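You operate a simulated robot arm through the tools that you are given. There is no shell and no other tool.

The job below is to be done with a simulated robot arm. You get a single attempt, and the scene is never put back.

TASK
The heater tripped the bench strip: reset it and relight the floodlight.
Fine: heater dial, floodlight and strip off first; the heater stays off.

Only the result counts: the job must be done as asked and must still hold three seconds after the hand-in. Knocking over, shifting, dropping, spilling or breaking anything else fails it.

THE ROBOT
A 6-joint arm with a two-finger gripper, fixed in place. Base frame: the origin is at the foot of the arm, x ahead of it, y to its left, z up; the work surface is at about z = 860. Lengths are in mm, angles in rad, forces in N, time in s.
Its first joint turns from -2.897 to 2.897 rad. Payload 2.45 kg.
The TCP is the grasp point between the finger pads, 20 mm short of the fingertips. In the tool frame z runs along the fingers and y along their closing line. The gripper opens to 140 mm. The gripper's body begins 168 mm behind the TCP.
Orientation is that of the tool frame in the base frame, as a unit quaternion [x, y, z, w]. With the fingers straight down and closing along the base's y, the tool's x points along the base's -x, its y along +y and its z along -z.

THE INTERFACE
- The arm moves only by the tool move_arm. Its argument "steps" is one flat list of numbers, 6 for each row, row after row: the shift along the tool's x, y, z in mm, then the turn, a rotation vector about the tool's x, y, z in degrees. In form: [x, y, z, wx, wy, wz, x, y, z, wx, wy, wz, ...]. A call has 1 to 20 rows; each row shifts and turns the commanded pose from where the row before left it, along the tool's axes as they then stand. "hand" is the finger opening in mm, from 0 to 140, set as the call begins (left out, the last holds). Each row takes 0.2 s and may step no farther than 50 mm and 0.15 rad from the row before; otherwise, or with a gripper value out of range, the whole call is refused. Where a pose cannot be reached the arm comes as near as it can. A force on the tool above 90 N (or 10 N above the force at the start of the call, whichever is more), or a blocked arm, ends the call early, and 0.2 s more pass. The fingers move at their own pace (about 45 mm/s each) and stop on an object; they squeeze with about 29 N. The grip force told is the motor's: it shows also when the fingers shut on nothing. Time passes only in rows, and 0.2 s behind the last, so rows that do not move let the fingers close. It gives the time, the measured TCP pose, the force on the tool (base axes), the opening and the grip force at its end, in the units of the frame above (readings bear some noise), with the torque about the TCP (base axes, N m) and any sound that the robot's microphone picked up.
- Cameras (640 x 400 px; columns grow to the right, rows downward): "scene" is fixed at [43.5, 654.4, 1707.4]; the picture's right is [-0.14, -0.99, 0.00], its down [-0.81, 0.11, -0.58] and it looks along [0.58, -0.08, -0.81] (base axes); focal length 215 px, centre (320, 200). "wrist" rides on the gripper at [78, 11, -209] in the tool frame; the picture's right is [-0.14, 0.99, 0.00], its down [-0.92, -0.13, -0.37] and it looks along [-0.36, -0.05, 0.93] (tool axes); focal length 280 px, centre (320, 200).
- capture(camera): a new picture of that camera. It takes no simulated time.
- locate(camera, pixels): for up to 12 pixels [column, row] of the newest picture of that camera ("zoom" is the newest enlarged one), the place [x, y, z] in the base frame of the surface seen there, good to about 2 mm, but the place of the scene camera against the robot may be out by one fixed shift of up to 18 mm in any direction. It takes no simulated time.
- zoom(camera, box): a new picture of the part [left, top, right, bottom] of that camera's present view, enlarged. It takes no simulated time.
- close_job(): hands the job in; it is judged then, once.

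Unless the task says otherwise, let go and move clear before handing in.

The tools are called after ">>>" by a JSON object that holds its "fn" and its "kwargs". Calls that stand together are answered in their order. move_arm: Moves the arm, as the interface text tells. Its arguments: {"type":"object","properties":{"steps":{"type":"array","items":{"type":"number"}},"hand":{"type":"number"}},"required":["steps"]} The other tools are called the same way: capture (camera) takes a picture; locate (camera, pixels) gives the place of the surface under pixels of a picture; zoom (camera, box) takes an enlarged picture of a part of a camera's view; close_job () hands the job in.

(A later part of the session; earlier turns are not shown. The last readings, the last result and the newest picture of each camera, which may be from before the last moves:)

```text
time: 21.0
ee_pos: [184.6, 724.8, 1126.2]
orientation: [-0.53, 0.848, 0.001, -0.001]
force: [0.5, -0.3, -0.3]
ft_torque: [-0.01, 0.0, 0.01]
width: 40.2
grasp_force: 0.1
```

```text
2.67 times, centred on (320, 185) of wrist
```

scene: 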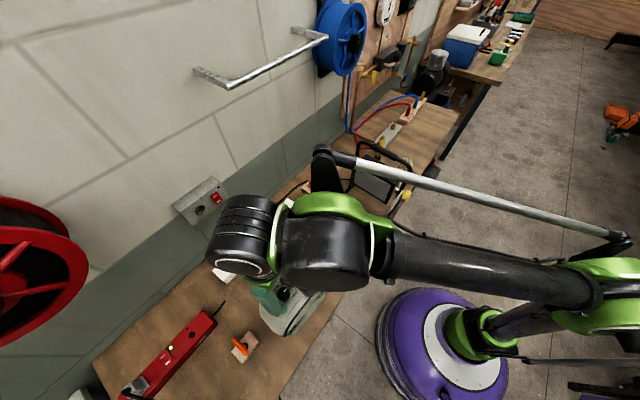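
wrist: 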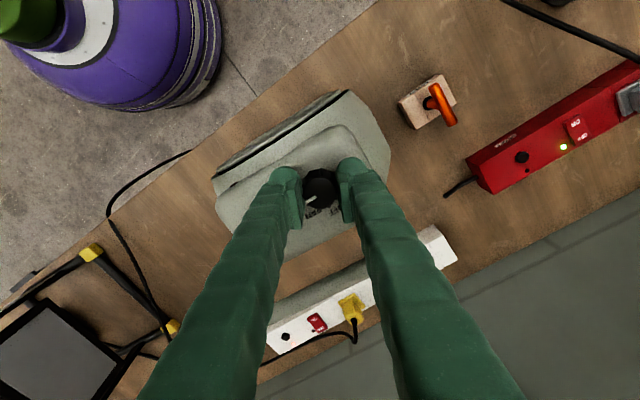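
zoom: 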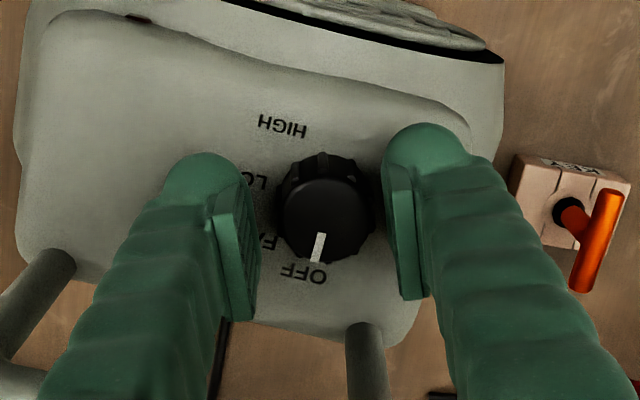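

The pointer now faces the OFF label, and the torque near the end suggests the dial reached its stop. I'll rise straight up and check the dial from above.

>>> {"fn": "move_arm", "kwargs": {"steps": [0, 0, -15, 0, 0, 0, 0, 0, -25, 0, 0, 0, 0, 0, -40, 0, 0, 0, 0, 0, -45, 0, 0, 0, 0, 0, -45, 0, 0, 0], "hand": 40}}

>>> {"fn": "capture", "kwargs": {"camera": "wrist"}}

>>> {"fn": "zoom", "kwargs": {"camera": "wrist", "box": [290, 100, 350, 160]}}

>>> {"fn": "zoom", "kwargs": {"camera": "wrist", "box": [80, 180, 320, 300]}}

```text
time: 22.2
ee_pos: [185.3, 720.3, 1295.2]
orientation: [-0.53, 0.848, 0.0, 0.0]
force: [-0.6, -1.4, 0.7]
ft_torque: [0.17, -0.06, -0.03]
width: 39.8
grasp_force: 0.0
```

```text
taken
```

wrist: 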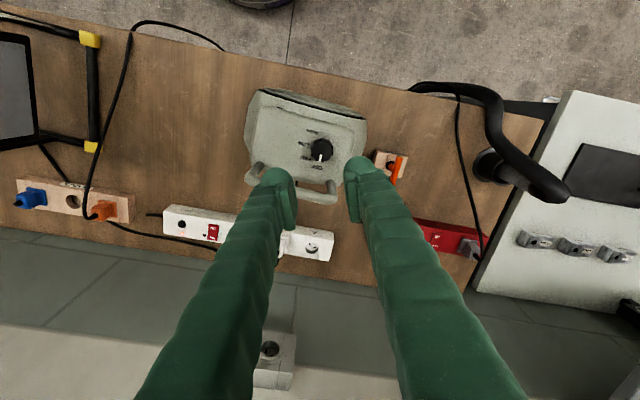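

```text
6.67 times, centred on (320, 130) of wrist
```

zoom: 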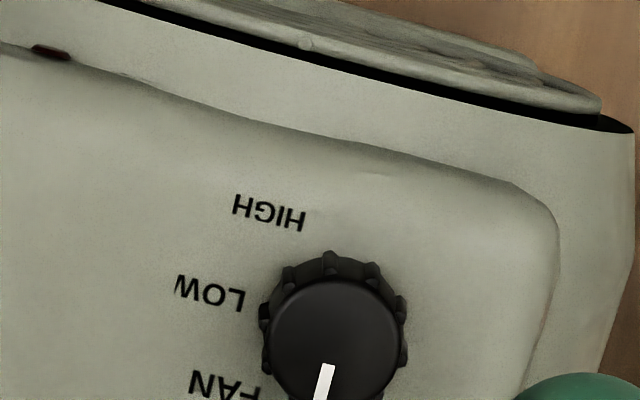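

```text
2.67 times, centred on (200, 240) of wrist
```

zoom: 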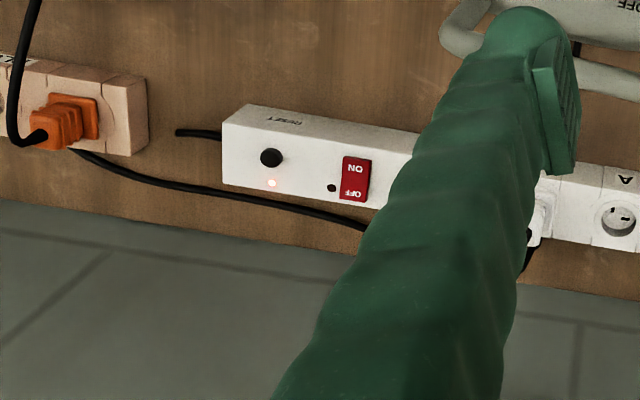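

>>> {"fn": "zoom", "kwargs": {"camera": "wrist", "box": [295, 125, 345, 175]}}

>>> {"fn": "zoom", "kwargs": {"camera": "wrist", "box": [155, 200, 245, 260]}}

>>> {"fn": "locate", "kwargs": {"camera": "zoom", "pixels": [[150, 150], [160, 190], [270, 160], [362, 165], [395, 190], [380, 232], [372, 180], [395, 150], [350, 245], [350, 155], [410, 235], [200, 150]]}}

```text
8.00 times, centred on (320, 150) of wrist
```

zoom: 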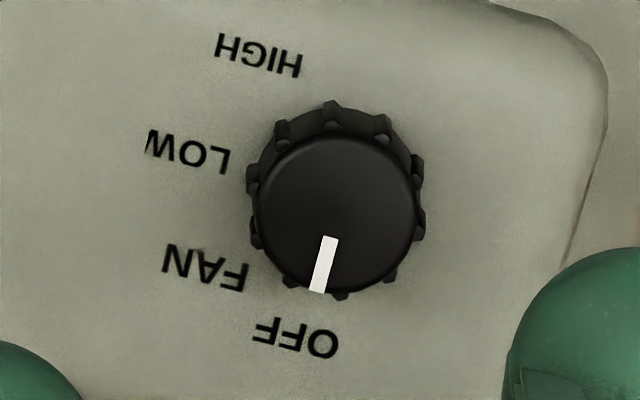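

```text
6.67 times, centred on (200, 230) of wrist
```

zoom: 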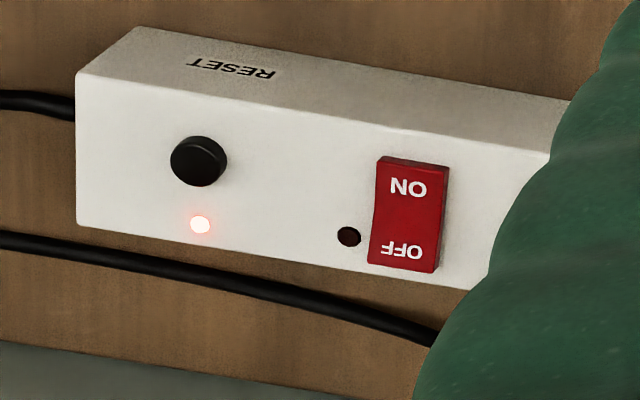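

```text
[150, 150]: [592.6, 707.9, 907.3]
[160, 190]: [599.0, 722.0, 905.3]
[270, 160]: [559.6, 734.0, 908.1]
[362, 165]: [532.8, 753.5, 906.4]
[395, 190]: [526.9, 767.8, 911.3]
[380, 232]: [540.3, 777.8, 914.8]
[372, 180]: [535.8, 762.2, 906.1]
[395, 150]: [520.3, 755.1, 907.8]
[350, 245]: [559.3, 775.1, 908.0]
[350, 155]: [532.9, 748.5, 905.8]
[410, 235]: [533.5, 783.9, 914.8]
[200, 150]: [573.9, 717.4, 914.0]
```

The dial pointer lines up with OFF, and the strip's rocker reads lower at its ON end (911) than at OFF (915), so it is still ON while tripped. Next is the floodlight: I'll rise, turn the tool so the camera side faces away from its handle, and travel over.

>>> {"fn": "move_arm", "kwargs": {"steps": [0, 0, -8, 0, 0, -8.5, 0, 0, -8, 0, 0, -8.5, 0, 0, -8, 0, 0, -8.5, 0, 0, -8, 0, 0, -8.5, 0, 0, -8, 0, 0, -8.5, 0, 0, -8, 0, 0, -8.5, 0, 0, -2, 0, 0, -8.5, 0, 0, 0, 0, 0, -8.5, 0, 0, 0, 0, 0, 0], "hand": 40}}

>>> {"fn": "capture", "kwargs": {"camera": "scene"}}

>>> {"fn": "capture", "kwargs": {"camera": "wrist"}}

```text
time: 23.2
ee_pos: [180.4, 715.4, 1307.0]
orientation: [0.749, -0.663, -0.005, -0.005]
force: [16.1, 14.7, -17.7]
ft_torque: [-1.59, 3.23, 1.33]
width: 40.0
grasp_force: 0.1
out of reach, approached as far as the arm can: row 2, 3, 4
stopped in row 5: the force on the tool passed its limit at 211 N (the readings are from after the stop); the commanded pose is now the measured one
```

```text
taken
```

scene: 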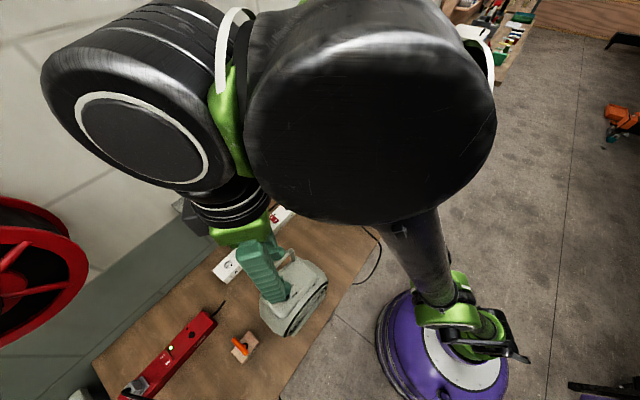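

```text
taken
```

wrist: 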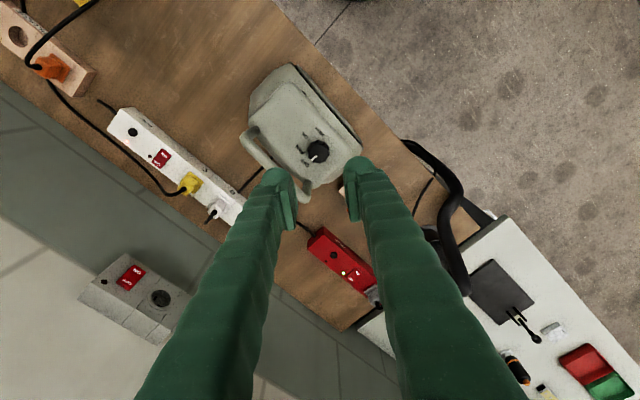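

The arm stopped on a force limit while turning (y heading now about 187°), with rows 2–4 reported out of reach, so that turn direction is blocked. I'll turn back the other way a little and check that the force clears.

>>> {"fn": "move_arm", "kwargs": {"steps": [0, 0, 0, 0, 0, 4, 0, 0, 0, 0, 0, 8, 0, 0, 0, 0, 0, 8, 0, 0, 0, 0, 0, 0], "hand": 40}}

>>> {"fn": "capture", "kwargs": {"camera": "scene"}}

>>> {"fn": "capture", "kwargs": {"camera": "wrist"}}

```text
time: 23.6
ee_pos: [181.5, 716.6, 1307.6]
orientation: [0.73, -0.683, -0.005, -0.005]
force: [-4.3, 15.3, -10.5]
ft_torque: [-2.42, -1.33, -0.81]
width: 40.3
grasp_force: 0.1
stopped in row 2: the force on the tool passed its limit at 98 N (the readings are from after the stop); the commanded pose is now the measured one
```

```text
taken
```

scene: 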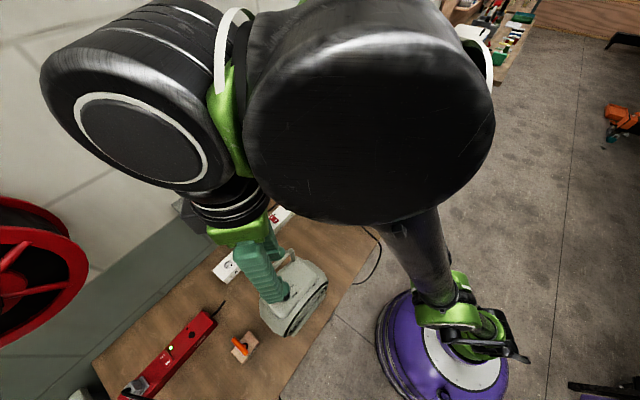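

```text
taken
```

wrist: 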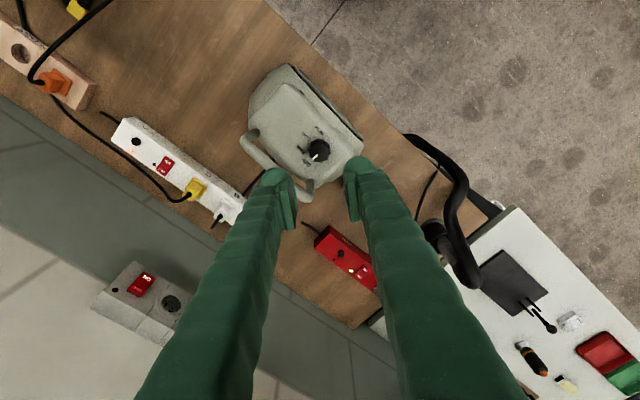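

The residual force pushes the tool outward and down (+y, -z), with nothing near the fingers, so the camera side is most likely touching the arm's own forearm. I'll ease the tool straight down in small steps to open that gap.

>>> {"fn": "move_arm", "kwargs": {"steps": [0, 0, 4, 0, 0, 0, 0, 0, 6, 0, 0, 0, 0, 0, 8, 0, 0, 0], "hand": 40}}

>>> {"fn": "capture", "kwargs": {"camera": "scene"}}

```text
time: 24.0
ee_pos: [182.9, 720.1, 1303.4]
orientation: [0.73, -0.683, -0.005, -0.008]
force: [8.0, 37.4, -23.2]
ft_torque: [-6.1, 1.36, 0.06]
width: 40.1
grasp_force: 0.1
stopped in row 1: the force on the tool passed its limit at 125 N (the readings are from after the stop); the commanded pose is now the measured one
```

```text
taken
```

scene: 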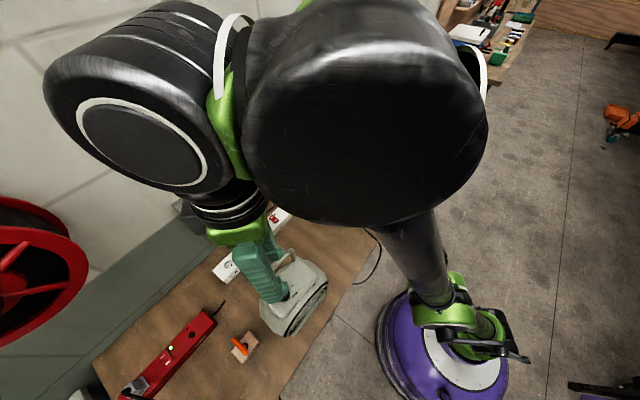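

Lowering raised the force, which fits an arm near full extension here: bending the elbow brings the forearm closer to the camera. I'll go up slightly and outward to straighten it, then turn back toward the orientation that was free.

>>> {"fn": "move_arm", "kwargs": {"steps": [0, 0, -3, 0, 0, 0, 0, 0, -3, 0, 0, 0], "hand": 40}}

```text
time: 24.6
ee_pos: [182.7, 718.6, 1310.0]
orientation: [0.73, -0.683, -0.005, -0.006]
force: [0.4, 0.2, 0.2]
ft_torque: [-0.01, 0.0, -0.05]
width: 40.1
grasp_force: 0.1
```

Rising 6 mm cleared the contact completely: the force is zero. I'll turn back in small steps while rising a little to keep the gap.

>>> {"fn": "move_arm", "kwargs": {"steps": [0, 0, -2, 0, 0, 3, 0, 0, -1, 0, 0, 4, 0, 0, 0, 0, 0, 6, 0, 0, 0, 0, 0, 6], "hand": 40}}

>>> {"fn": "capture", "kwargs": {"camera": "scene"}}

```text
time: 25.6
ee_pos: [181.7, 715.9, 1310.1]
orientation: [-0.608, 0.794, 0.005, 0.006]
force: [0.8, 0.1, 0.0]
ft_torque: [-0.02, -0.04, -0.04]
width: 40.2
grasp_force: 0.1
out of reach, approached as far as the arm can: row 3
```

```text
taken
```

scene: 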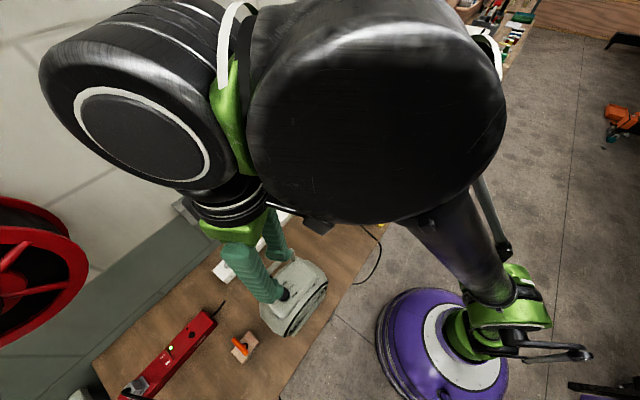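

The tool is free again with the y heading at about 165°, and the heater looks undisturbed. I'll correct the slight tilt and travel over to the floodlight first, and turn there, where the camera side is clear of the forearm.

>>> {"fn": "move_arm", "kwargs": {"steps": [0, 0, 0, 0, 0.89, 0, 21.84, -39.1, 0.7, 0, 0, 0, 21.84, -39.1, 0.7, 0, 0, 0, 21.84, -39.1, 0.7, 0, 0, 0, 21.84, -39.1, 0.7, 0, 0, 0, 21.84, -39.1, 0.7, 0, 0, 0, 21.84, -39.1, 0.7, 0, 0, 0, 21.84, -39.1, 0.7, 0, 0, 0, 21.84, -39.1, 0.7, 0, 0, 0, 21.84, -39.1, 0.7, 0, 0, 0, 21.84, -39.1, 0.7, 0, 0, 0, 21.84, -39.1, 0.7, 0, 0, 0, 21.84, -39.1, 0.7, 0, 0, 0, 21.84, -39.1, 0.7, 0, 0, 0, 21.84, -39.1, 0.7, 0, 0, 0, 21.84, -39.1, 0.7, 0, 0, 0, 0, 0, 0, 0, 0, 0], "hand": 40}}

>>> {"fn": "capture", "kwargs": {"camera": "scene"}}

>>> {"fn": "capture", "kwargs": {"camera": "wrist"}}

```text
time: 29.2
ee_pos: [662.6, 247.6, 1297.3]
orientation: [-0.607, 0.794, 0.001, -0.001]
force: [0.0, -0.9, 0.7]
ft_torque: [0.04, 0.01, -0.01]
width: 39.9
grasp_force: 0.1
```

```text
taken
```

scene: 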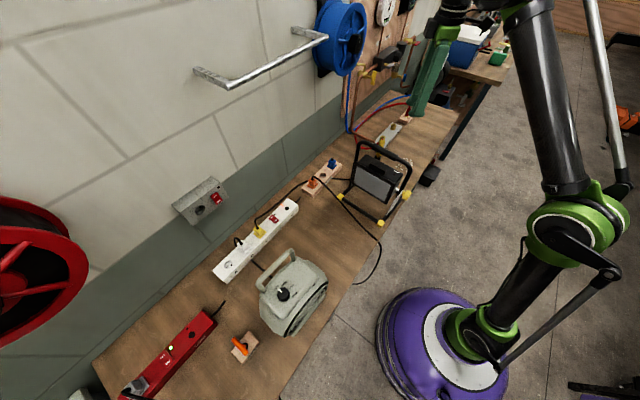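

```text
taken
```

wrist: 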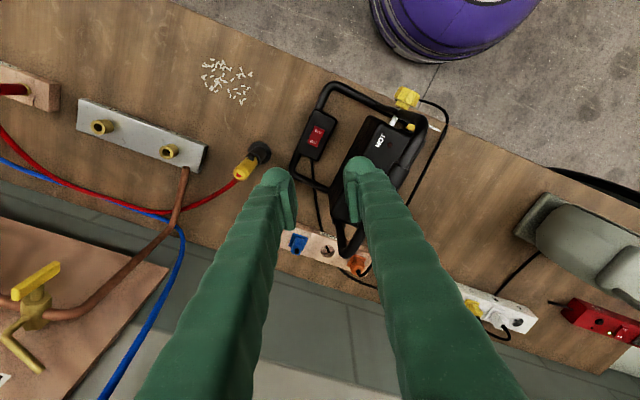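

The arm is above the floodlight's rear and the switch is visible at (317,138). I'll turn the tool 57° so the closing line follows the rocker and the camera faces away from the handle.

>>> {"fn": "move_arm", "kwargs": {"steps": [0, 0, 0, 0, 0, -8.2, 0, 0, 0, 0, 0, -8.2, 0, 0, 0, 0, 0, -8.2, 0, 0, 0, 0, 0, -8.2, 0, 0, 0, 0, 0, -8.2, 0, 0, 0, 0, 0, -8.2, 0, 0, 0, 0, 0, -8.0, 0, 0, 0, 0, 0, 0], "hand": 0}}

>>> {"fn": "capture", "kwargs": {"camera": "wrist"}}

>>> {"fn": "capture", "kwargs": {"camera": "scene"}}

```text
time: 31.0
ee_pos: [662.1, 246.1, 1297.2]
orientation: [0.914, -0.406, 0.0, 0.0]
force: [0.0, 0.0, 0.1]
ft_torque: [-0.01, -0.02, 0.0]
width: 0.3
grasp_force: 28.9
```

```text
taken
```

wrist: 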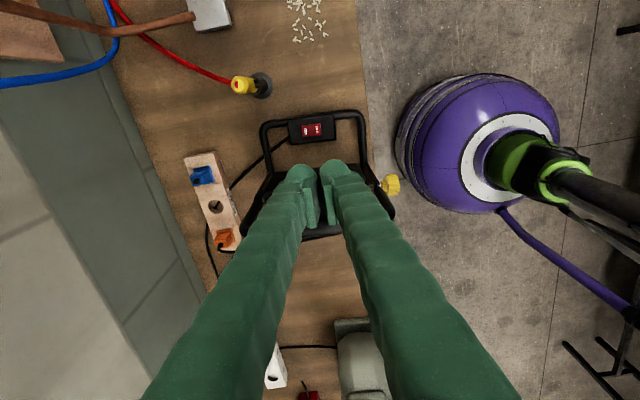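

```text
taken
```

scene: 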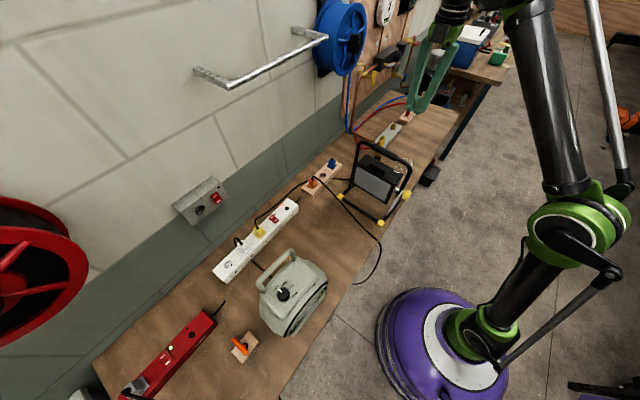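

>>> {"fn": "zoom", "kwargs": {"camera": "wrist", "box": [270, 90, 370, 250]}}

>>> {"fn": "locate", "kwargs": {"camera": "wrist", "pixels": [[300, 168], [290, 175], [340, 162], [350, 170], [314, 180], [326, 178], [310, 210], [330, 200]]}}

>>> {"fn": "zoom", "kwargs": {"camera": "wrist", "box": [285, 105, 345, 155]}}

>>> {"fn": "locate", "kwargs": {"camera": "zoom", "pixels": [[180, 200], [215, 198], [280, 195], [320, 195], [365, 195], [395, 195], [175, 250], [290, 255], [290, 140], [440, 200], [130, 200], [270, 160]]}}

```text
2.50 times, centred on (320, 170) of wrist
```

zoom: 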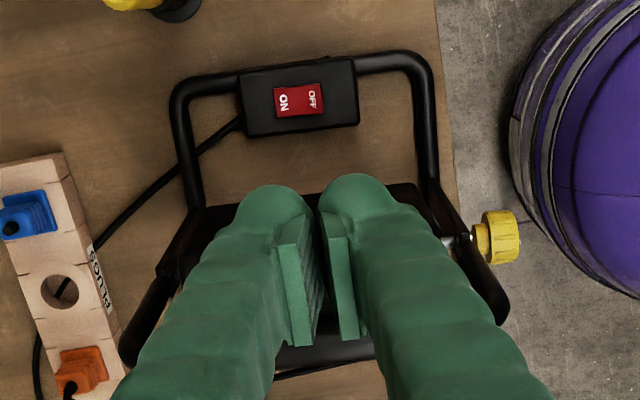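

```text
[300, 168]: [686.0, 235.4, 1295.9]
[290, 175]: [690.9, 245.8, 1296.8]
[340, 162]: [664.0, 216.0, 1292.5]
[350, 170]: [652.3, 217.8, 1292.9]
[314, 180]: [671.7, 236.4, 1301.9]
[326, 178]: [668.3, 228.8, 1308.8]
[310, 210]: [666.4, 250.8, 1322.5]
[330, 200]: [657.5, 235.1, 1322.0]
```

```text
8.00 times, centred on (315, 130) of wrist
```

zoom: 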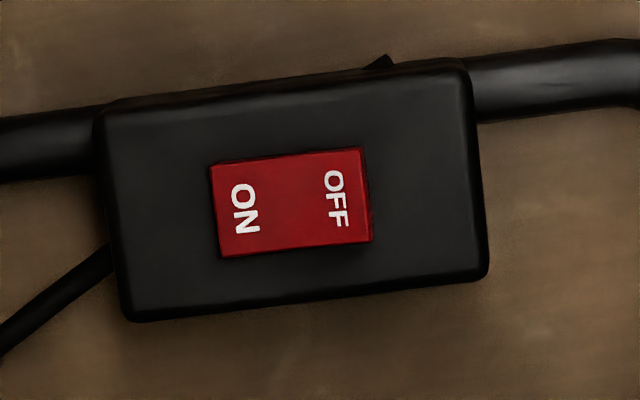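

```text
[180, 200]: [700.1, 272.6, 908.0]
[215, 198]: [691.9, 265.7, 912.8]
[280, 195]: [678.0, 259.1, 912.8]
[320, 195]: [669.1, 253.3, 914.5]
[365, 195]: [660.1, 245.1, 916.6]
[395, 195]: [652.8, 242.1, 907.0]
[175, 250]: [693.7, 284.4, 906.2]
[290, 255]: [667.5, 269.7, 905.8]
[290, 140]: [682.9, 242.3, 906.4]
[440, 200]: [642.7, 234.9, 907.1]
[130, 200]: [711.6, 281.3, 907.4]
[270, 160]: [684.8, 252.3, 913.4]
```

The tool turned freely and now lines up with the rocker to within about 3°, with OFF on the tool's +y side. I'll shift over the OFF end and descend with the fingers closed, stopping to check clearance to the handle.

>>> {"fn": "move_arm", "kwargs": {"steps": [0.9, 2.8, 30, 0, 0, 0, 0, 0, 40, 0, 0, 0, 0, 0, 40, 0, 0, 0, 0, 0, 40, 0, 0, 0, 0, 0, 30, 0, 0, 0, 0, 0, 0, 0, 0, 0], "hand": 0}}

>>> {"fn": "capture", "kwargs": {"camera": "wrist"}}

>>> {"fn": "capture", "kwargs": {"camera": "scene"}}

```text
time: 32.4
ee_pos: [660.3, 244.0, 1116.0]
orientation: [0.913, -0.407, -0.001, -0.001]
force: [0.7, -0.1, 0.6]
ft_torque: [0.03, -0.03, 0.0]
width: 0.0
grasp_force: 29.2
```

```text
taken
```

wrist: 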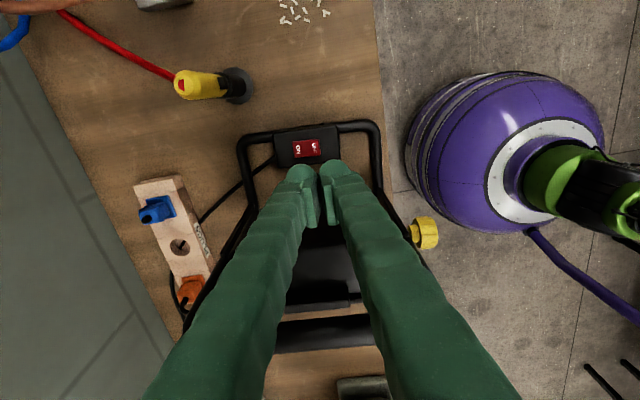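

```text
taken
```

scene: 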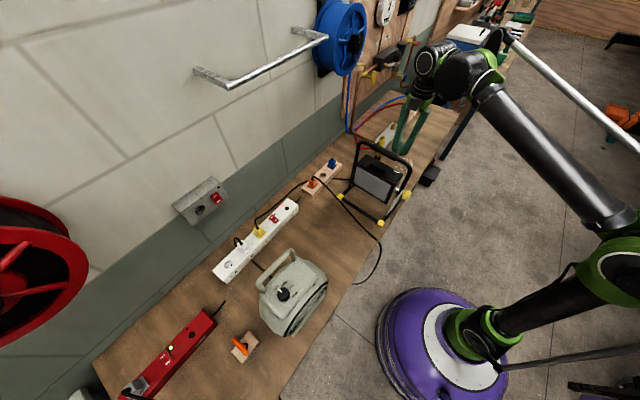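

The fingers are well behind the handle with no contact. I'll go down to about 20 mm above the rocker.

>>> {"fn": "move_arm", "kwargs": {"steps": [0, 0, 40, 0, 0, 0, 0, 0, 40, 0, 0, 0, 0, 0, 40, 0, 0, 0, 0, 0, 36, 0, 0, 0, 0, 0, 0, 0, 0, 0], "hand": 0}}

>>> {"fn": "capture", "kwargs": {"camera": "wrist"}}

>>> {"fn": "zoom", "kwargs": {"camera": "wrist", "box": [270, 120, 370, 220]}}

>>> {"fn": "capture", "kwargs": {"camera": "scene"}}

>>> {"fn": "zoom", "kwargs": {"camera": "scene", "box": [330, 60, 470, 220]}}

```text
time: 33.6
ee_pos: [661.1, 245.1, 961.9]
orientation: [0.914, -0.407, -0.001, 0.0]
force: [0.6, 0.2, 0.5]
ft_torque: [0.01, -0.02, 0.0]
width: 0.2
grasp_force: 28.8
```

```text
taken
```

wrist: 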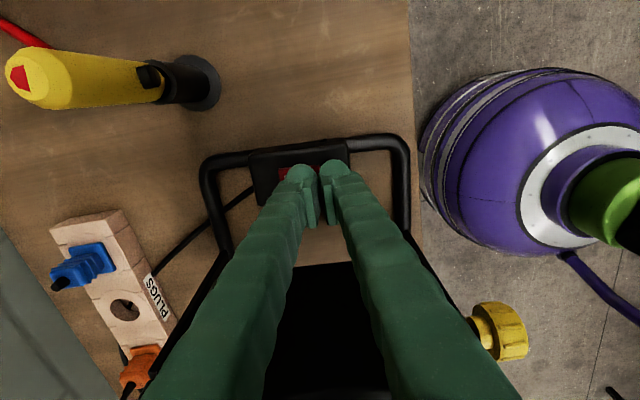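

```text
4.00 times, centred on (320, 170) of wrist
```

zoom: 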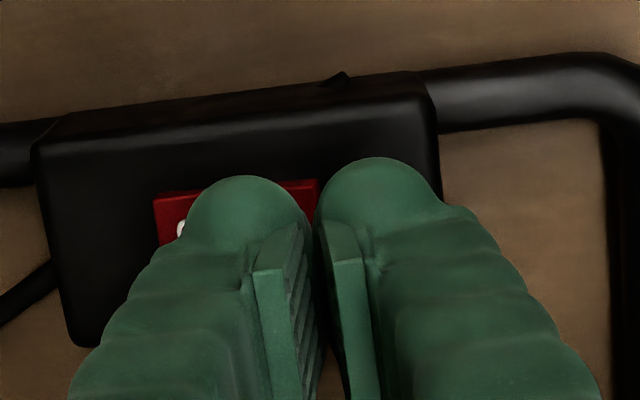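

```text
taken
```

scene: 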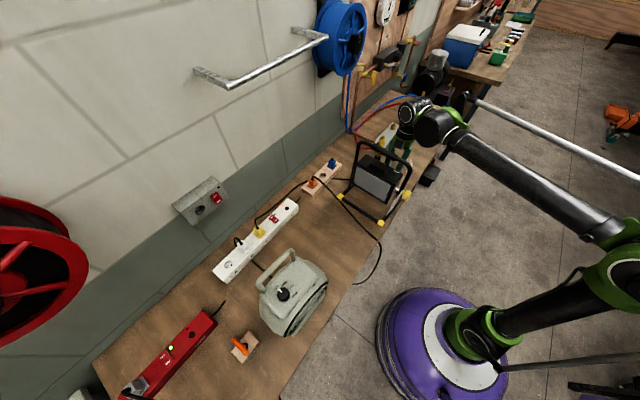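

```text
2.50 times, centred on (400, 140) of scene
```

zoom: 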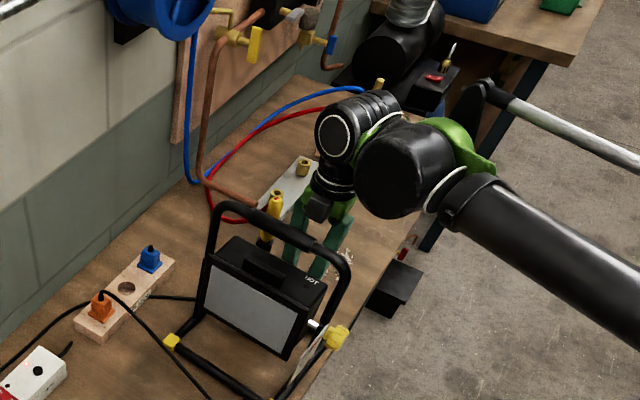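

No contact yet, but there is a yellow-handled item at wrist (30–215, 80) near the camera side. I'll check where it is before going lower.

>>> {"fn": "locate", "kwargs": {"camera": "wrist", "pixels": [[20, 80], [50, 70], [100, 85], [150, 75], [185, 85], [205, 85], [20, 25]]}}

>>> {"fn": "locate", "kwargs": {"camera": "scene", "pixels": [[382, 140], [381, 145], [379, 155], [395, 160], [405, 160]]}}

```text
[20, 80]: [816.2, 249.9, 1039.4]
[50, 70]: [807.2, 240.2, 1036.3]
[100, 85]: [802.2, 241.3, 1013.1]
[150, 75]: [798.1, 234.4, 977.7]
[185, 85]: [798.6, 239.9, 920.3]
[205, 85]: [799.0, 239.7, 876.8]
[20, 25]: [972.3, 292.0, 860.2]
```

```text
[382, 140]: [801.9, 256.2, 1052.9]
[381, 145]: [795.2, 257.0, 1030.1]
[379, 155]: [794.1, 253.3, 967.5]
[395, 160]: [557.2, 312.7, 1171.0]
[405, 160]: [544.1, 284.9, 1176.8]
```

The yellow item tops out near z 1050 at (805,243), well clear. I'll descend slowly toward the OFF end.

>>> {"fn": "move_arm", "kwargs": {"steps": [0, 0, 10, 0, 0, 0, 0, 0, 8, 0, 0, 0, 0, 0, 3, 0, 0, 0], "hand": 0}}

>>> {"fn": "move_arm", "kwargs": {"steps": [0, 0, 1.5, 0, 0, 0, 0, 0, 1.5, 0, 0, 0], "hand": 0}}

>>> {"fn": "zoom", "kwargs": {"camera": "wrist", "box": [270, 120, 370, 220]}}

```text
time: 34.4
ee_pos: [660.3, 244.7, 939.2]
orientation: [0.914, -0.406, -0.001, 0.0]
force: [0.2, -0.6, -0.2]
ft_torque: [0.03, 0.01, -0.03]
width: 0.1
grasp_force: 28.8
```

```text
time: 35.0
ee_pos: [661.2, 244.5, 936.6]
orientation: [0.913, -0.407, -0.001, 0.0]
force: [-0.8, 0.4, -0.4]
ft_torque: [-0.02, 0.02, -0.02]
width: 0.0
grasp_force: 29.1
```

```text
4.00 times, centred on (320, 170) of wrist
```

zoom: 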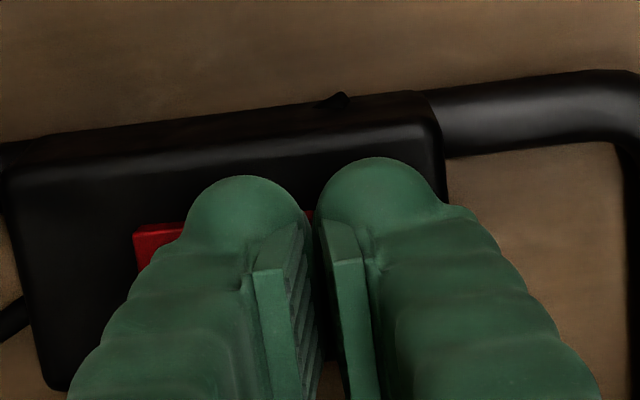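

No contact yet at a nominal tip height of 917. I'll continue down in small steps.

>>> {"fn": "move_arm", "kwargs": {"steps": [0, 0, 1.5, 0, 0, 0], "hand": 0}}

>>> {"fn": "move_arm", "kwargs": {"steps": [0, 0, 1.5, 0, 0, 0], "hand": 0}}

>>> {"fn": "move_arm", "kwargs": {"steps": [0, 0, 1.5, 0, 0, 0], "hand": 0}}

```text
time: 35.4
ee_pos: [661.1, 243.6, 935.8]
orientation: [0.914, -0.407, 0.0, -0.001]
force: [0.2, -0.3, 0.5]
ft_torque: [-0.04, -0.06, 0.02]
width: 0.0
grasp_force: 29.0
```

```text
time: 35.8
ee_pos: [660.9, 243.0, 933.5]
orientation: [0.913, -0.407, -0.001, 0.0]
force: [-0.6, 0.3, 0.4]
ft_torque: [0.0, 0.03, 0.0]
width: 0.0
grasp_force: 28.5
heard: click
```

```text
time: 36.2
ee_pos: [659.8, 244.3, 933.1]
orientation: [0.914, -0.406, -0.001, -0.001]
force: [2.7, 1.3, 10.4]
ft_torque: [0.1, -0.14, 0.03]
width: 0.0
grasp_force: 28.7
```

A click was heard at tip height about 913, then a firm 10 N stop, so the rocker flipped. I'll rise and check it.

>>> {"fn": "move_arm", "kwargs": {"steps": [0, 0, -5, 0, 0, 0, 0, 0, -20, 0, 0, 0, 0, 0, -40, 0, 0, 0, 0, 0, -40, 0, 0, 0, 0, 0, -40, 0, 0, 0, 0, 0, -40, 0, 0, 0, 0, 0, 0, 0, 0, 0], "hand": 0}}

>>> {"fn": "capture", "kwargs": {"camera": "wrist"}}

>>> {"fn": "zoom", "kwargs": {"camera": "wrist", "box": [275, 125, 335, 175]}}

>>> {"fn": "locate", "kwargs": {"camera": "zoom", "pixels": [[225, 200], [255, 195], [320, 190], [350, 185], [280, 195], [300, 190], [180, 200], [400, 190]]}}

```text
time: 37.8
ee_pos: [660.6, 243.5, 1115.7]
orientation: [0.913, -0.407, -0.002, 0.0]
force: [0.2, 1.2, -0.1]
ft_torque: [0.0, 0.0, 0.03]
width: 0.0
grasp_force: 29.0
```

```text
taken
```

wrist: 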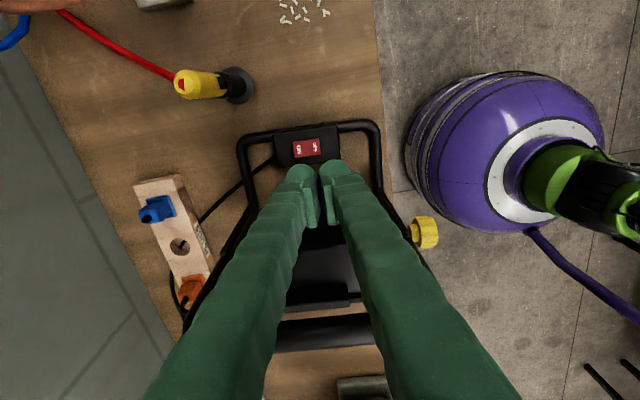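

```text
8.00 times, centred on (305, 150) of wrist
```

zoom: 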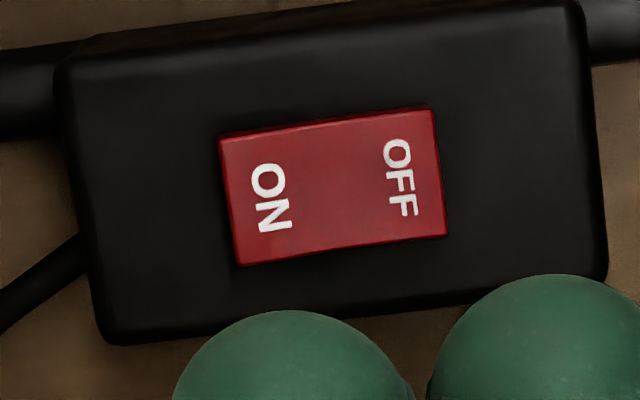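

```text
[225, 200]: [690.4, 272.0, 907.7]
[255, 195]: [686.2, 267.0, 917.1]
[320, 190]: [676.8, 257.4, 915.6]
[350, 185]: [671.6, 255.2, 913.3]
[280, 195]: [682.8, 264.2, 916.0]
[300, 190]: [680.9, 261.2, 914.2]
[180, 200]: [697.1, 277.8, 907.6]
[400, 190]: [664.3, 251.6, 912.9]
```

The floodlight rocker now reads 913 at OFF and 917 at ON, so it is switched off. Next is the strip; I'll locate the wall and strip edges from the scene camera to plan clearance.

>>> {"fn": "capture", "kwargs": {"camera": "scene"}}

>>> {"fn": "locate", "kwargs": {"camera": "scene", "pixels": [[250, 200], [270, 180], [255, 210], [260, 205], [240, 190], [215, 197], [228, 205], [240, 225], [252, 218], [287, 208], [273, 219], [258, 230]]}}

>>> {"fn": "zoom", "kwargs": {"camera": "scene", "box": [210, 160, 310, 260]}}

>>> {"fn": "locate", "kwargs": {"camera": "zoom", "pixels": [[320, 60], [300, 100], [200, 200], [425, 200], [395, 190], [475, 130], [380, 235], [350, 220], [370, 228], [470, 205], [250, 270], [520, 190]]}}

```text
taken
```

scene: 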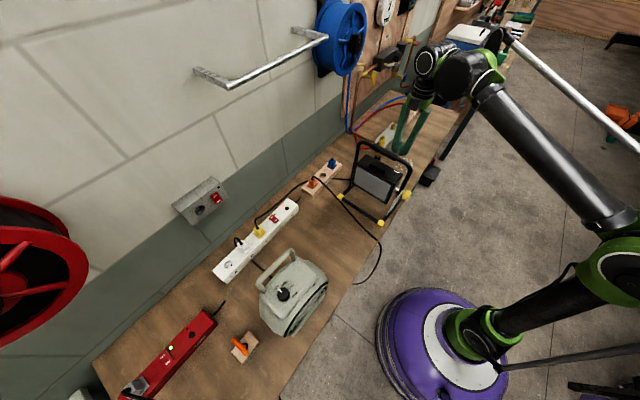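

```text
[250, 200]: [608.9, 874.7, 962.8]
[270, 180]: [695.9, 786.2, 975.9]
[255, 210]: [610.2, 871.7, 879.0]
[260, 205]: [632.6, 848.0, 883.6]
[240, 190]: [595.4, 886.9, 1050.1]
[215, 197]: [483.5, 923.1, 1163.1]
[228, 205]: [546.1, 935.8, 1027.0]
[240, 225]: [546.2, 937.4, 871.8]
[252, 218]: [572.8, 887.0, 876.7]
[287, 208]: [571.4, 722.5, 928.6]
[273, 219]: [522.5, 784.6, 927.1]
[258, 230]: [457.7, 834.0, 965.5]
```

```text
4.00 times, centred on (260, 210) of scene
```

zoom: 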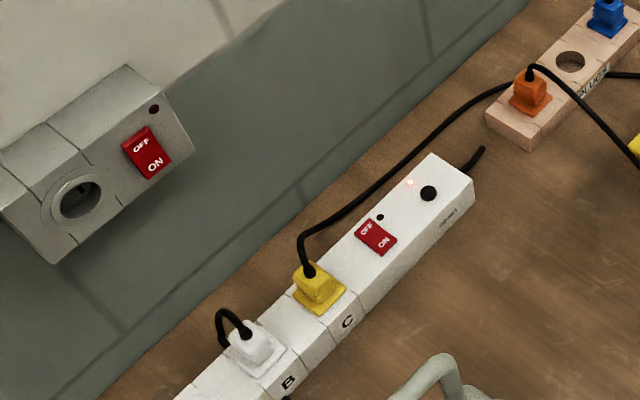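

```text
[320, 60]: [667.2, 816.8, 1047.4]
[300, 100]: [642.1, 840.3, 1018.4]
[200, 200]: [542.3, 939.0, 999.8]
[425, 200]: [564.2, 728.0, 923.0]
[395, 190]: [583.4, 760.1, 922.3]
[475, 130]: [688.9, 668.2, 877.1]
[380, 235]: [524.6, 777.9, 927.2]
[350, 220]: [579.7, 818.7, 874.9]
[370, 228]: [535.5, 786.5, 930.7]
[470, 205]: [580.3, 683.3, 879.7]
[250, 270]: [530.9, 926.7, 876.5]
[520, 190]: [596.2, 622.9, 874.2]
```

The wall is about 125 mm behind the strip rocker, and the strip is near the arm's reach limit, so I'll tilt the tool with its fingers outward there. First I'll rise, cross over with clearance above the floodlight handle, tilt, and look at the strip.

>>> {"fn": "move_arm", "kwargs": {"steps": [0, 0, -48, 0, 0, 0, 0, 0, -48, 0, 0, 0, 0, 0, -48, 0, 0, 0, -44.2, -10.1, 0, 0, 0, 0, -44.2, -10.1, 0, 0, 0, 0, -44.2, -10.1, 0, 0, 0, 0, -44.2, -10.1, 0, 0, 0, 0, -44.2, -10.1, 0, 0, 0, 0, -44.2, -10.1, 0, 0, 0, 0, -44.2, -10.1, 0, 0, 0, 0, -44.2, -10.1, 0, 0, 0, 0, -44.2, -10.1, 0, 0, 0, 0, -44.2, -10.1, 0, 0, 0, 0, 0, 0, 0, 0, 0, 0], "hand": 0}}

>>> {"fn": "capture", "kwargs": {"camera": "wrist"}}

>>> {"fn": "capture", "kwargs": {"camera": "scene"}}

```text
time: 40.8
ee_pos: [436.7, 639.6, 1262.0]
orientation: [0.913, -0.407, 0.0, 0.0]
force: [0.4, 0.7, 0.4]
ft_torque: [-0.01, -0.01, -0.01]
width: 0.0
grasp_force: 29.5
```

```text
taken
```

wrist: 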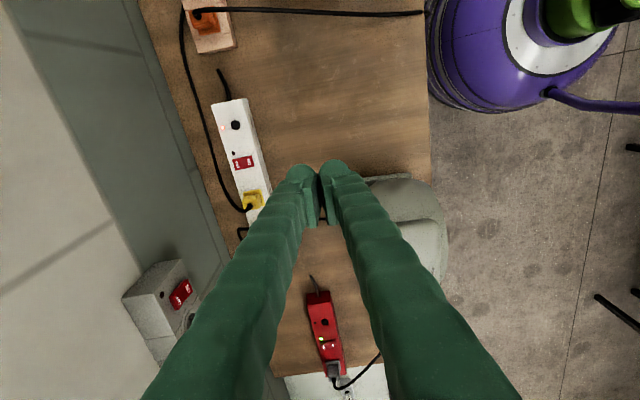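

```text
taken
```

scene: 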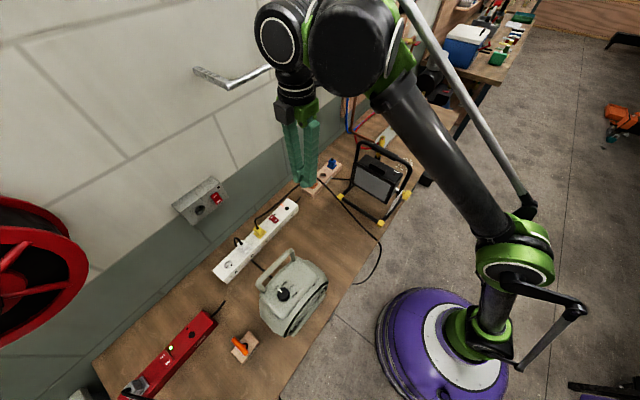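

The strip is visible at wrist (235–255,110–200). Before moving outward I'll locate the wall bar, and zoom in on the strip's controls from here.

>>> {"fn": "locate", "kwargs": {"camera": "scene", "pixels": [[200, 72], [215, 78], [230, 84], [250, 78], [265, 72], [228, 75], [180, 60], [340, 40], [285, 60]]}}

>>> {"fn": "zoom", "kwargs": {"camera": "wrist", "box": [200, 90, 290, 210]}}

>>> {"fn": "zoom", "kwargs": {"camera": "wrist", "box": [215, 100, 275, 185]}}

>>> {"fn": "locate", "kwargs": {"camera": "zoom", "pixels": [[290, 100], [275, 105], [318, 290], [295, 295], [345, 285], [340, 265], [320, 315], [310, 270], [330, 310], [420, 350], [275, 245], [340, 240]]}}

```text
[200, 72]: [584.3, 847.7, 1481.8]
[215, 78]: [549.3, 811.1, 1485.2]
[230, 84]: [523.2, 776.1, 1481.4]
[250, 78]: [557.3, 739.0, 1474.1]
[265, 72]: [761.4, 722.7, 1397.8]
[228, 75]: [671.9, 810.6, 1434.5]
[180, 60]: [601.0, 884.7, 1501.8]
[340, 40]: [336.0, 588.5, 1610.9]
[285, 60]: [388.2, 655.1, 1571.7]
```

```text
3.33 times, centred on (245, 150) of wrist
```

zoom: 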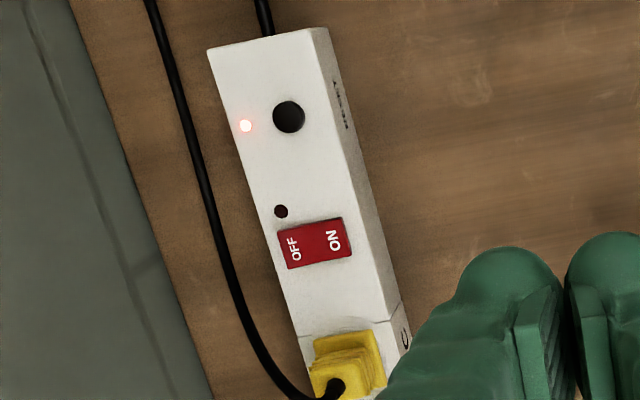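

```text
4.71 times, centred on (245, 142) of wrist
```

zoom: 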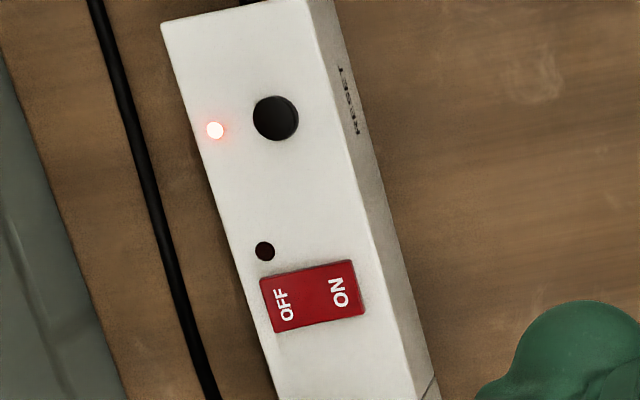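

```text
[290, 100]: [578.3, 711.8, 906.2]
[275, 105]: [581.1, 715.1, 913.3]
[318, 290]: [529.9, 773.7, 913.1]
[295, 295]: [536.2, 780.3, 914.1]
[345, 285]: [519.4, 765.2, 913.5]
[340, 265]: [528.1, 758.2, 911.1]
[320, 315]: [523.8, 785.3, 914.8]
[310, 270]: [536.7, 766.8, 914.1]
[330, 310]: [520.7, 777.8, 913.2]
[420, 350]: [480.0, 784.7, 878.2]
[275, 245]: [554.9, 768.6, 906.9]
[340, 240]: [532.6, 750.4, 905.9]
```

The wall bar sits directly above the strip at z about 1470, protruding 130 mm from the wall, so I must go low before moving outward. I'll descend here (inboard of the bar), then tilt the fingers 15° outward.

>>> {"fn": "move_arm", "kwargs": {"steps": [0, 0, 45, 0, 0, 0, 0, 0, 45, 0, 0, 0, 0, 0, 45, 0, 0, 0, 0, 0, 45, 0, 0, 0, 0, 0, 45, 0, 0, 0, 0, 0, 20, 0, 0, 0, 0, 0, 0, 5, 0, 0, 0, 0, 0, 5, 0, 0, 0, 0, 0, 5, 0, 0, 0, 0, 0, 0, 0, 0], "hand": 0}}

>>> {"fn": "capture", "kwargs": {"camera": "wrist"}}

>>> {"fn": "capture", "kwargs": {"camera": "scene"}}

```text
time: 43.0
ee_pos: [439.4, 642.3, 1017.4]
orientation: [0.906, -0.403, 0.053, -0.12]
force: [-0.2, -0.6, 0.6]
ft_torque: [0.01, -0.01, 0.03]
width: 0.0
grasp_force: 29.1
```

```text
taken
```

wrist: 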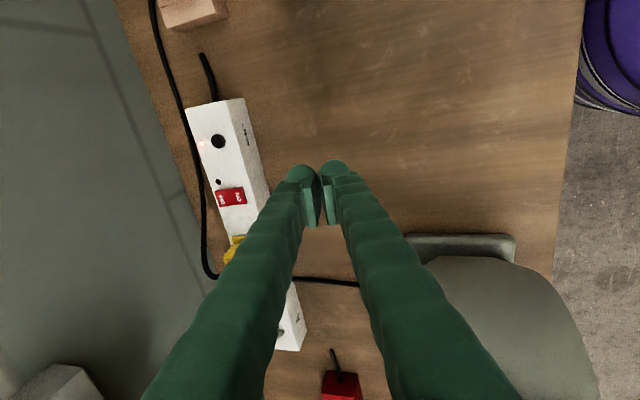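

```text
taken
```

scene: 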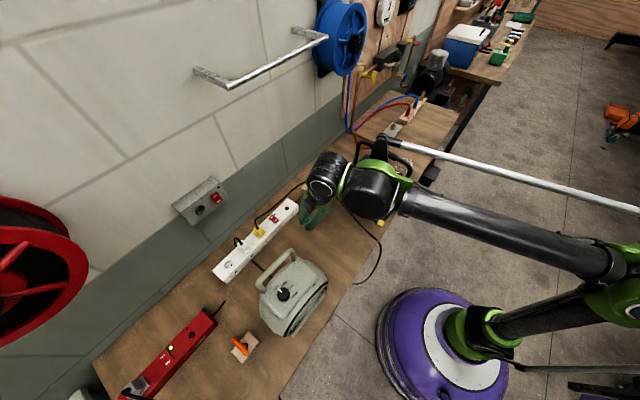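

The tilt is right (fingers pointing outward and down) and nothing is touching. I'll zoom in on the strip for precise positions.

>>> {"fn": "zoom", "kwargs": {"camera": "wrist", "box": [180, 95, 280, 225]}}

>>> {"fn": "zoom", "kwargs": {"camera": "wrist", "box": [200, 170, 260, 220]}}

>>> {"fn": "locate", "kwargs": {"camera": "zoom", "pixels": [[200, 145], [240, 270], [405, 135], [430, 235], [318, 200], [225, 205], [410, 185], [270, 195], [370, 190], [140, 90], [300, 300], [318, 120]]}}

```text
3.08 times, centred on (230, 160) of wrist
```

zoom: 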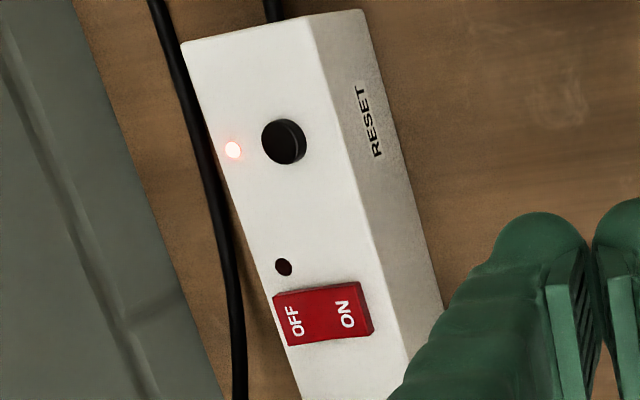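

```text
8.00 times, centred on (230, 195) of wrist
```

zoom: 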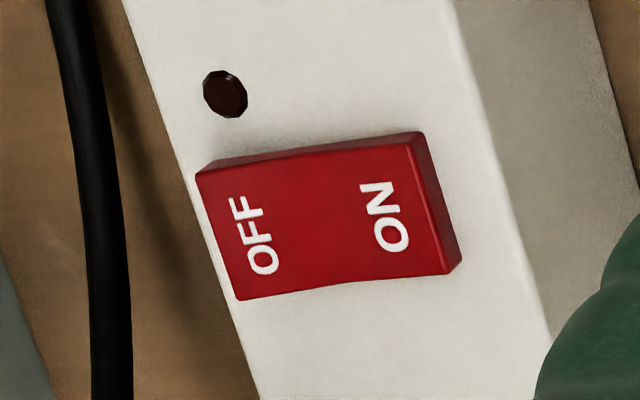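

```text
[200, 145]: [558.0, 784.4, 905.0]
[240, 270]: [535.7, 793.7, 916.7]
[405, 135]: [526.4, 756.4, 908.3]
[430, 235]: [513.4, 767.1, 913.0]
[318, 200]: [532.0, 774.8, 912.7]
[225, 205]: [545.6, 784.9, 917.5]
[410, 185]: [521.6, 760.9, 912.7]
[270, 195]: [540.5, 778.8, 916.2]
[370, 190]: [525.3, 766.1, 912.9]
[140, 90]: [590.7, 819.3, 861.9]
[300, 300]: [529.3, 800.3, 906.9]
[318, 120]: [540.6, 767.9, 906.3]
```

The strip rocker reads 917.5 at OFF and 912.7 at ON, so it is ON; its centre is about (530,775.5). I'll move outward under the bar to hover about 20 mm above its OFF end.

>>> {"fn": "move_arm", "kwargs": {"steps": [-7.76, -31.18, 20.14, 0, 0, 0, -7.76, -31.18, 20.14, 0, 0, 0, -7.76, -31.18, 20.14, 0, 0, 0, -7.76, -31.18, 20.14, 0, 0, 0, -7.76, -31.18, 20.14, 0, 0, 0, 0, 0, 0, 0, 0, 0], "hand": 0}}

>>> {"fn": "capture", "kwargs": {"camera": "wrist"}}

>>> {"fn": "zoom", "kwargs": {"camera": "wrist", "box": [260, 120, 380, 240]}}

>>> {"fn": "capture", "kwargs": {"camera": "scene"}}

>>> {"fn": "zoom", "kwargs": {"camera": "scene", "box": [190, 120, 350, 270]}}

```text
time: 44.4
ee_pos: [542.7, 787.3, 959.2]
orientation: [0.906, -0.403, 0.052, -0.12]
force: [0.4, 0.6, -0.5]
ft_torque: [-0.02, -0.02, -0.01]
width: 0.0
grasp_force: 28.6
```

```text
taken
```

wrist: 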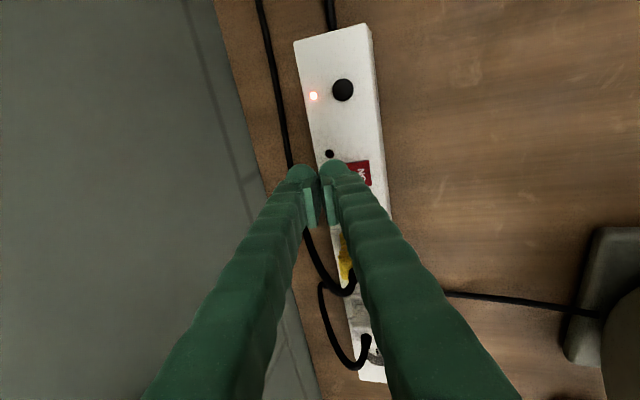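

```text
3.33 times, centred on (320, 180) of wrist
```

zoom: 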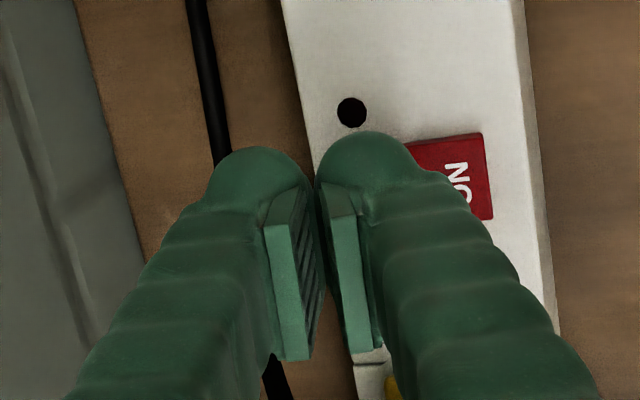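

```text
taken
```

scene: 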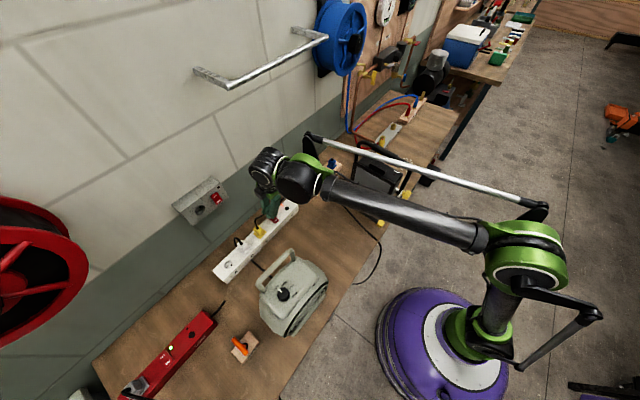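

```text
2.67 times, centred on (270, 195) of scene
```

zoom: 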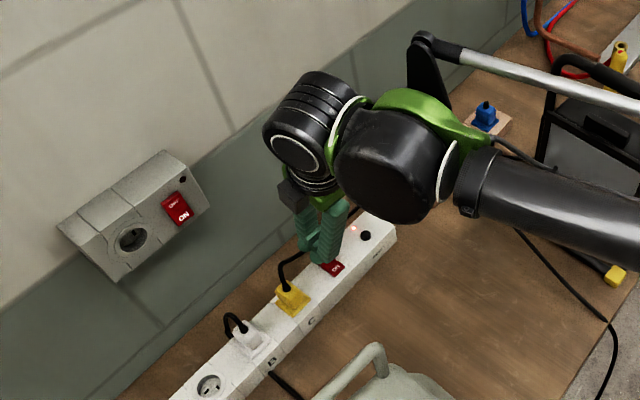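

The fingers hover over the OFF half with only ON visible, the wrist is well under the bar, and there is no contact. I'll shift 2.5 mm outward and lower vertically toward the rocker.

>>> {"fn": "move_arm", "kwargs": {"steps": [0, -2.4, 0.64, 0, 0, 0, 0, 1.81, 6.76, 0, 0, 0, 0, 1.81, 6.76, 0, 0, 0], "hand": 0}}

>>> {"fn": "move_arm", "kwargs": {"steps": [0, 0.52, 1.93, 0, 0, 0], "hand": 0}}

>>> {"fn": "move_arm", "kwargs": {"steps": [0, 0.39, 1.45, 0, 0, 0], "hand": 0}}

>>> {"fn": "move_arm", "kwargs": {"steps": [0, 0.39, 1.45, 0, 0, 0], "hand": 0}}

```text
time: 45.2
ee_pos: [545.3, 790.5, 947.1]
orientation: [0.905, -0.404, 0.052, -0.119]
force: [-0.4, 0.3, 0.1]
ft_torque: [-0.01, 0.03, -0.03]
width: 0.0
grasp_force: 29.1
```

```text
time: 45.6
ee_pos: [545.9, 789.6, 944.2]
orientation: [0.906, -0.404, 0.051, -0.118]
force: [0.3, -0.6, -0.1]
ft_torque: [-0.02, 0.02, 0.0]
width: 0.1
grasp_force: 28.4
```

```text
time: 46.0
ee_pos: [546.6, 789.5, 944.2]
orientation: [0.906, -0.403, 0.052, -0.12]
force: [-0.2, 0.2, 0.0]
ft_torque: [0.01, 0.03, -0.01]
width: 0.0
grasp_force: 28.5
```

```text
time: 46.4
ee_pos: [545.0, 789.6, 942.3]
orientation: [0.905, -0.404, 0.052, -0.119]
force: [0.4, 0.3, -1.2]
ft_torque: [-0.03, 0.02, 0.03]
width: 0.0
grasp_force: 29.5
```

No contact yet at TCP z about 942. I'll continue down in 1.5 mm steps.

>>> {"fn": "move_arm", "kwargs": {"steps": [0, 0.39, 1.45, 0, 0, 0], "hand": 0}}

>>> {"fn": "move_arm", "kwargs": {"steps": [0, 0.39, 1.45, 0, 0, 0], "hand": 0}}

>>> {"fn": "move_arm", "kwargs": {"steps": [0, 0.39, 1.45, 0, 0, 0], "hand": 0}}

```text
time: 46.8
ee_pos: [546.0, 789.4, 939.0]
orientation: [0.906, -0.403, 0.052, -0.118]
force: [0.1, 0.1, 0.5]
ft_torque: [-0.05, -0.03, -0.01]
width: 0.0
grasp_force: 28.9
```

```text
time: 47.2
ee_pos: [545.2, 789.7, 937.1]
orientation: [0.906, -0.403, 0.052, -0.118]
force: [-0.3, 0.8, -0.6]
ft_torque: [-0.01, 0.01, 0.0]
width: 0.1
grasp_force: 29.2
```

```text
time: 47.6
ee_pos: [544.7, 789.7, 936.9]
orientation: [0.906, -0.403, 0.052, -0.119]
force: [-1.3, 0.4, 0.9]
ft_torque: [-0.01, 0.04, -0.02]
width: 0.1
grasp_force: 29.0
```

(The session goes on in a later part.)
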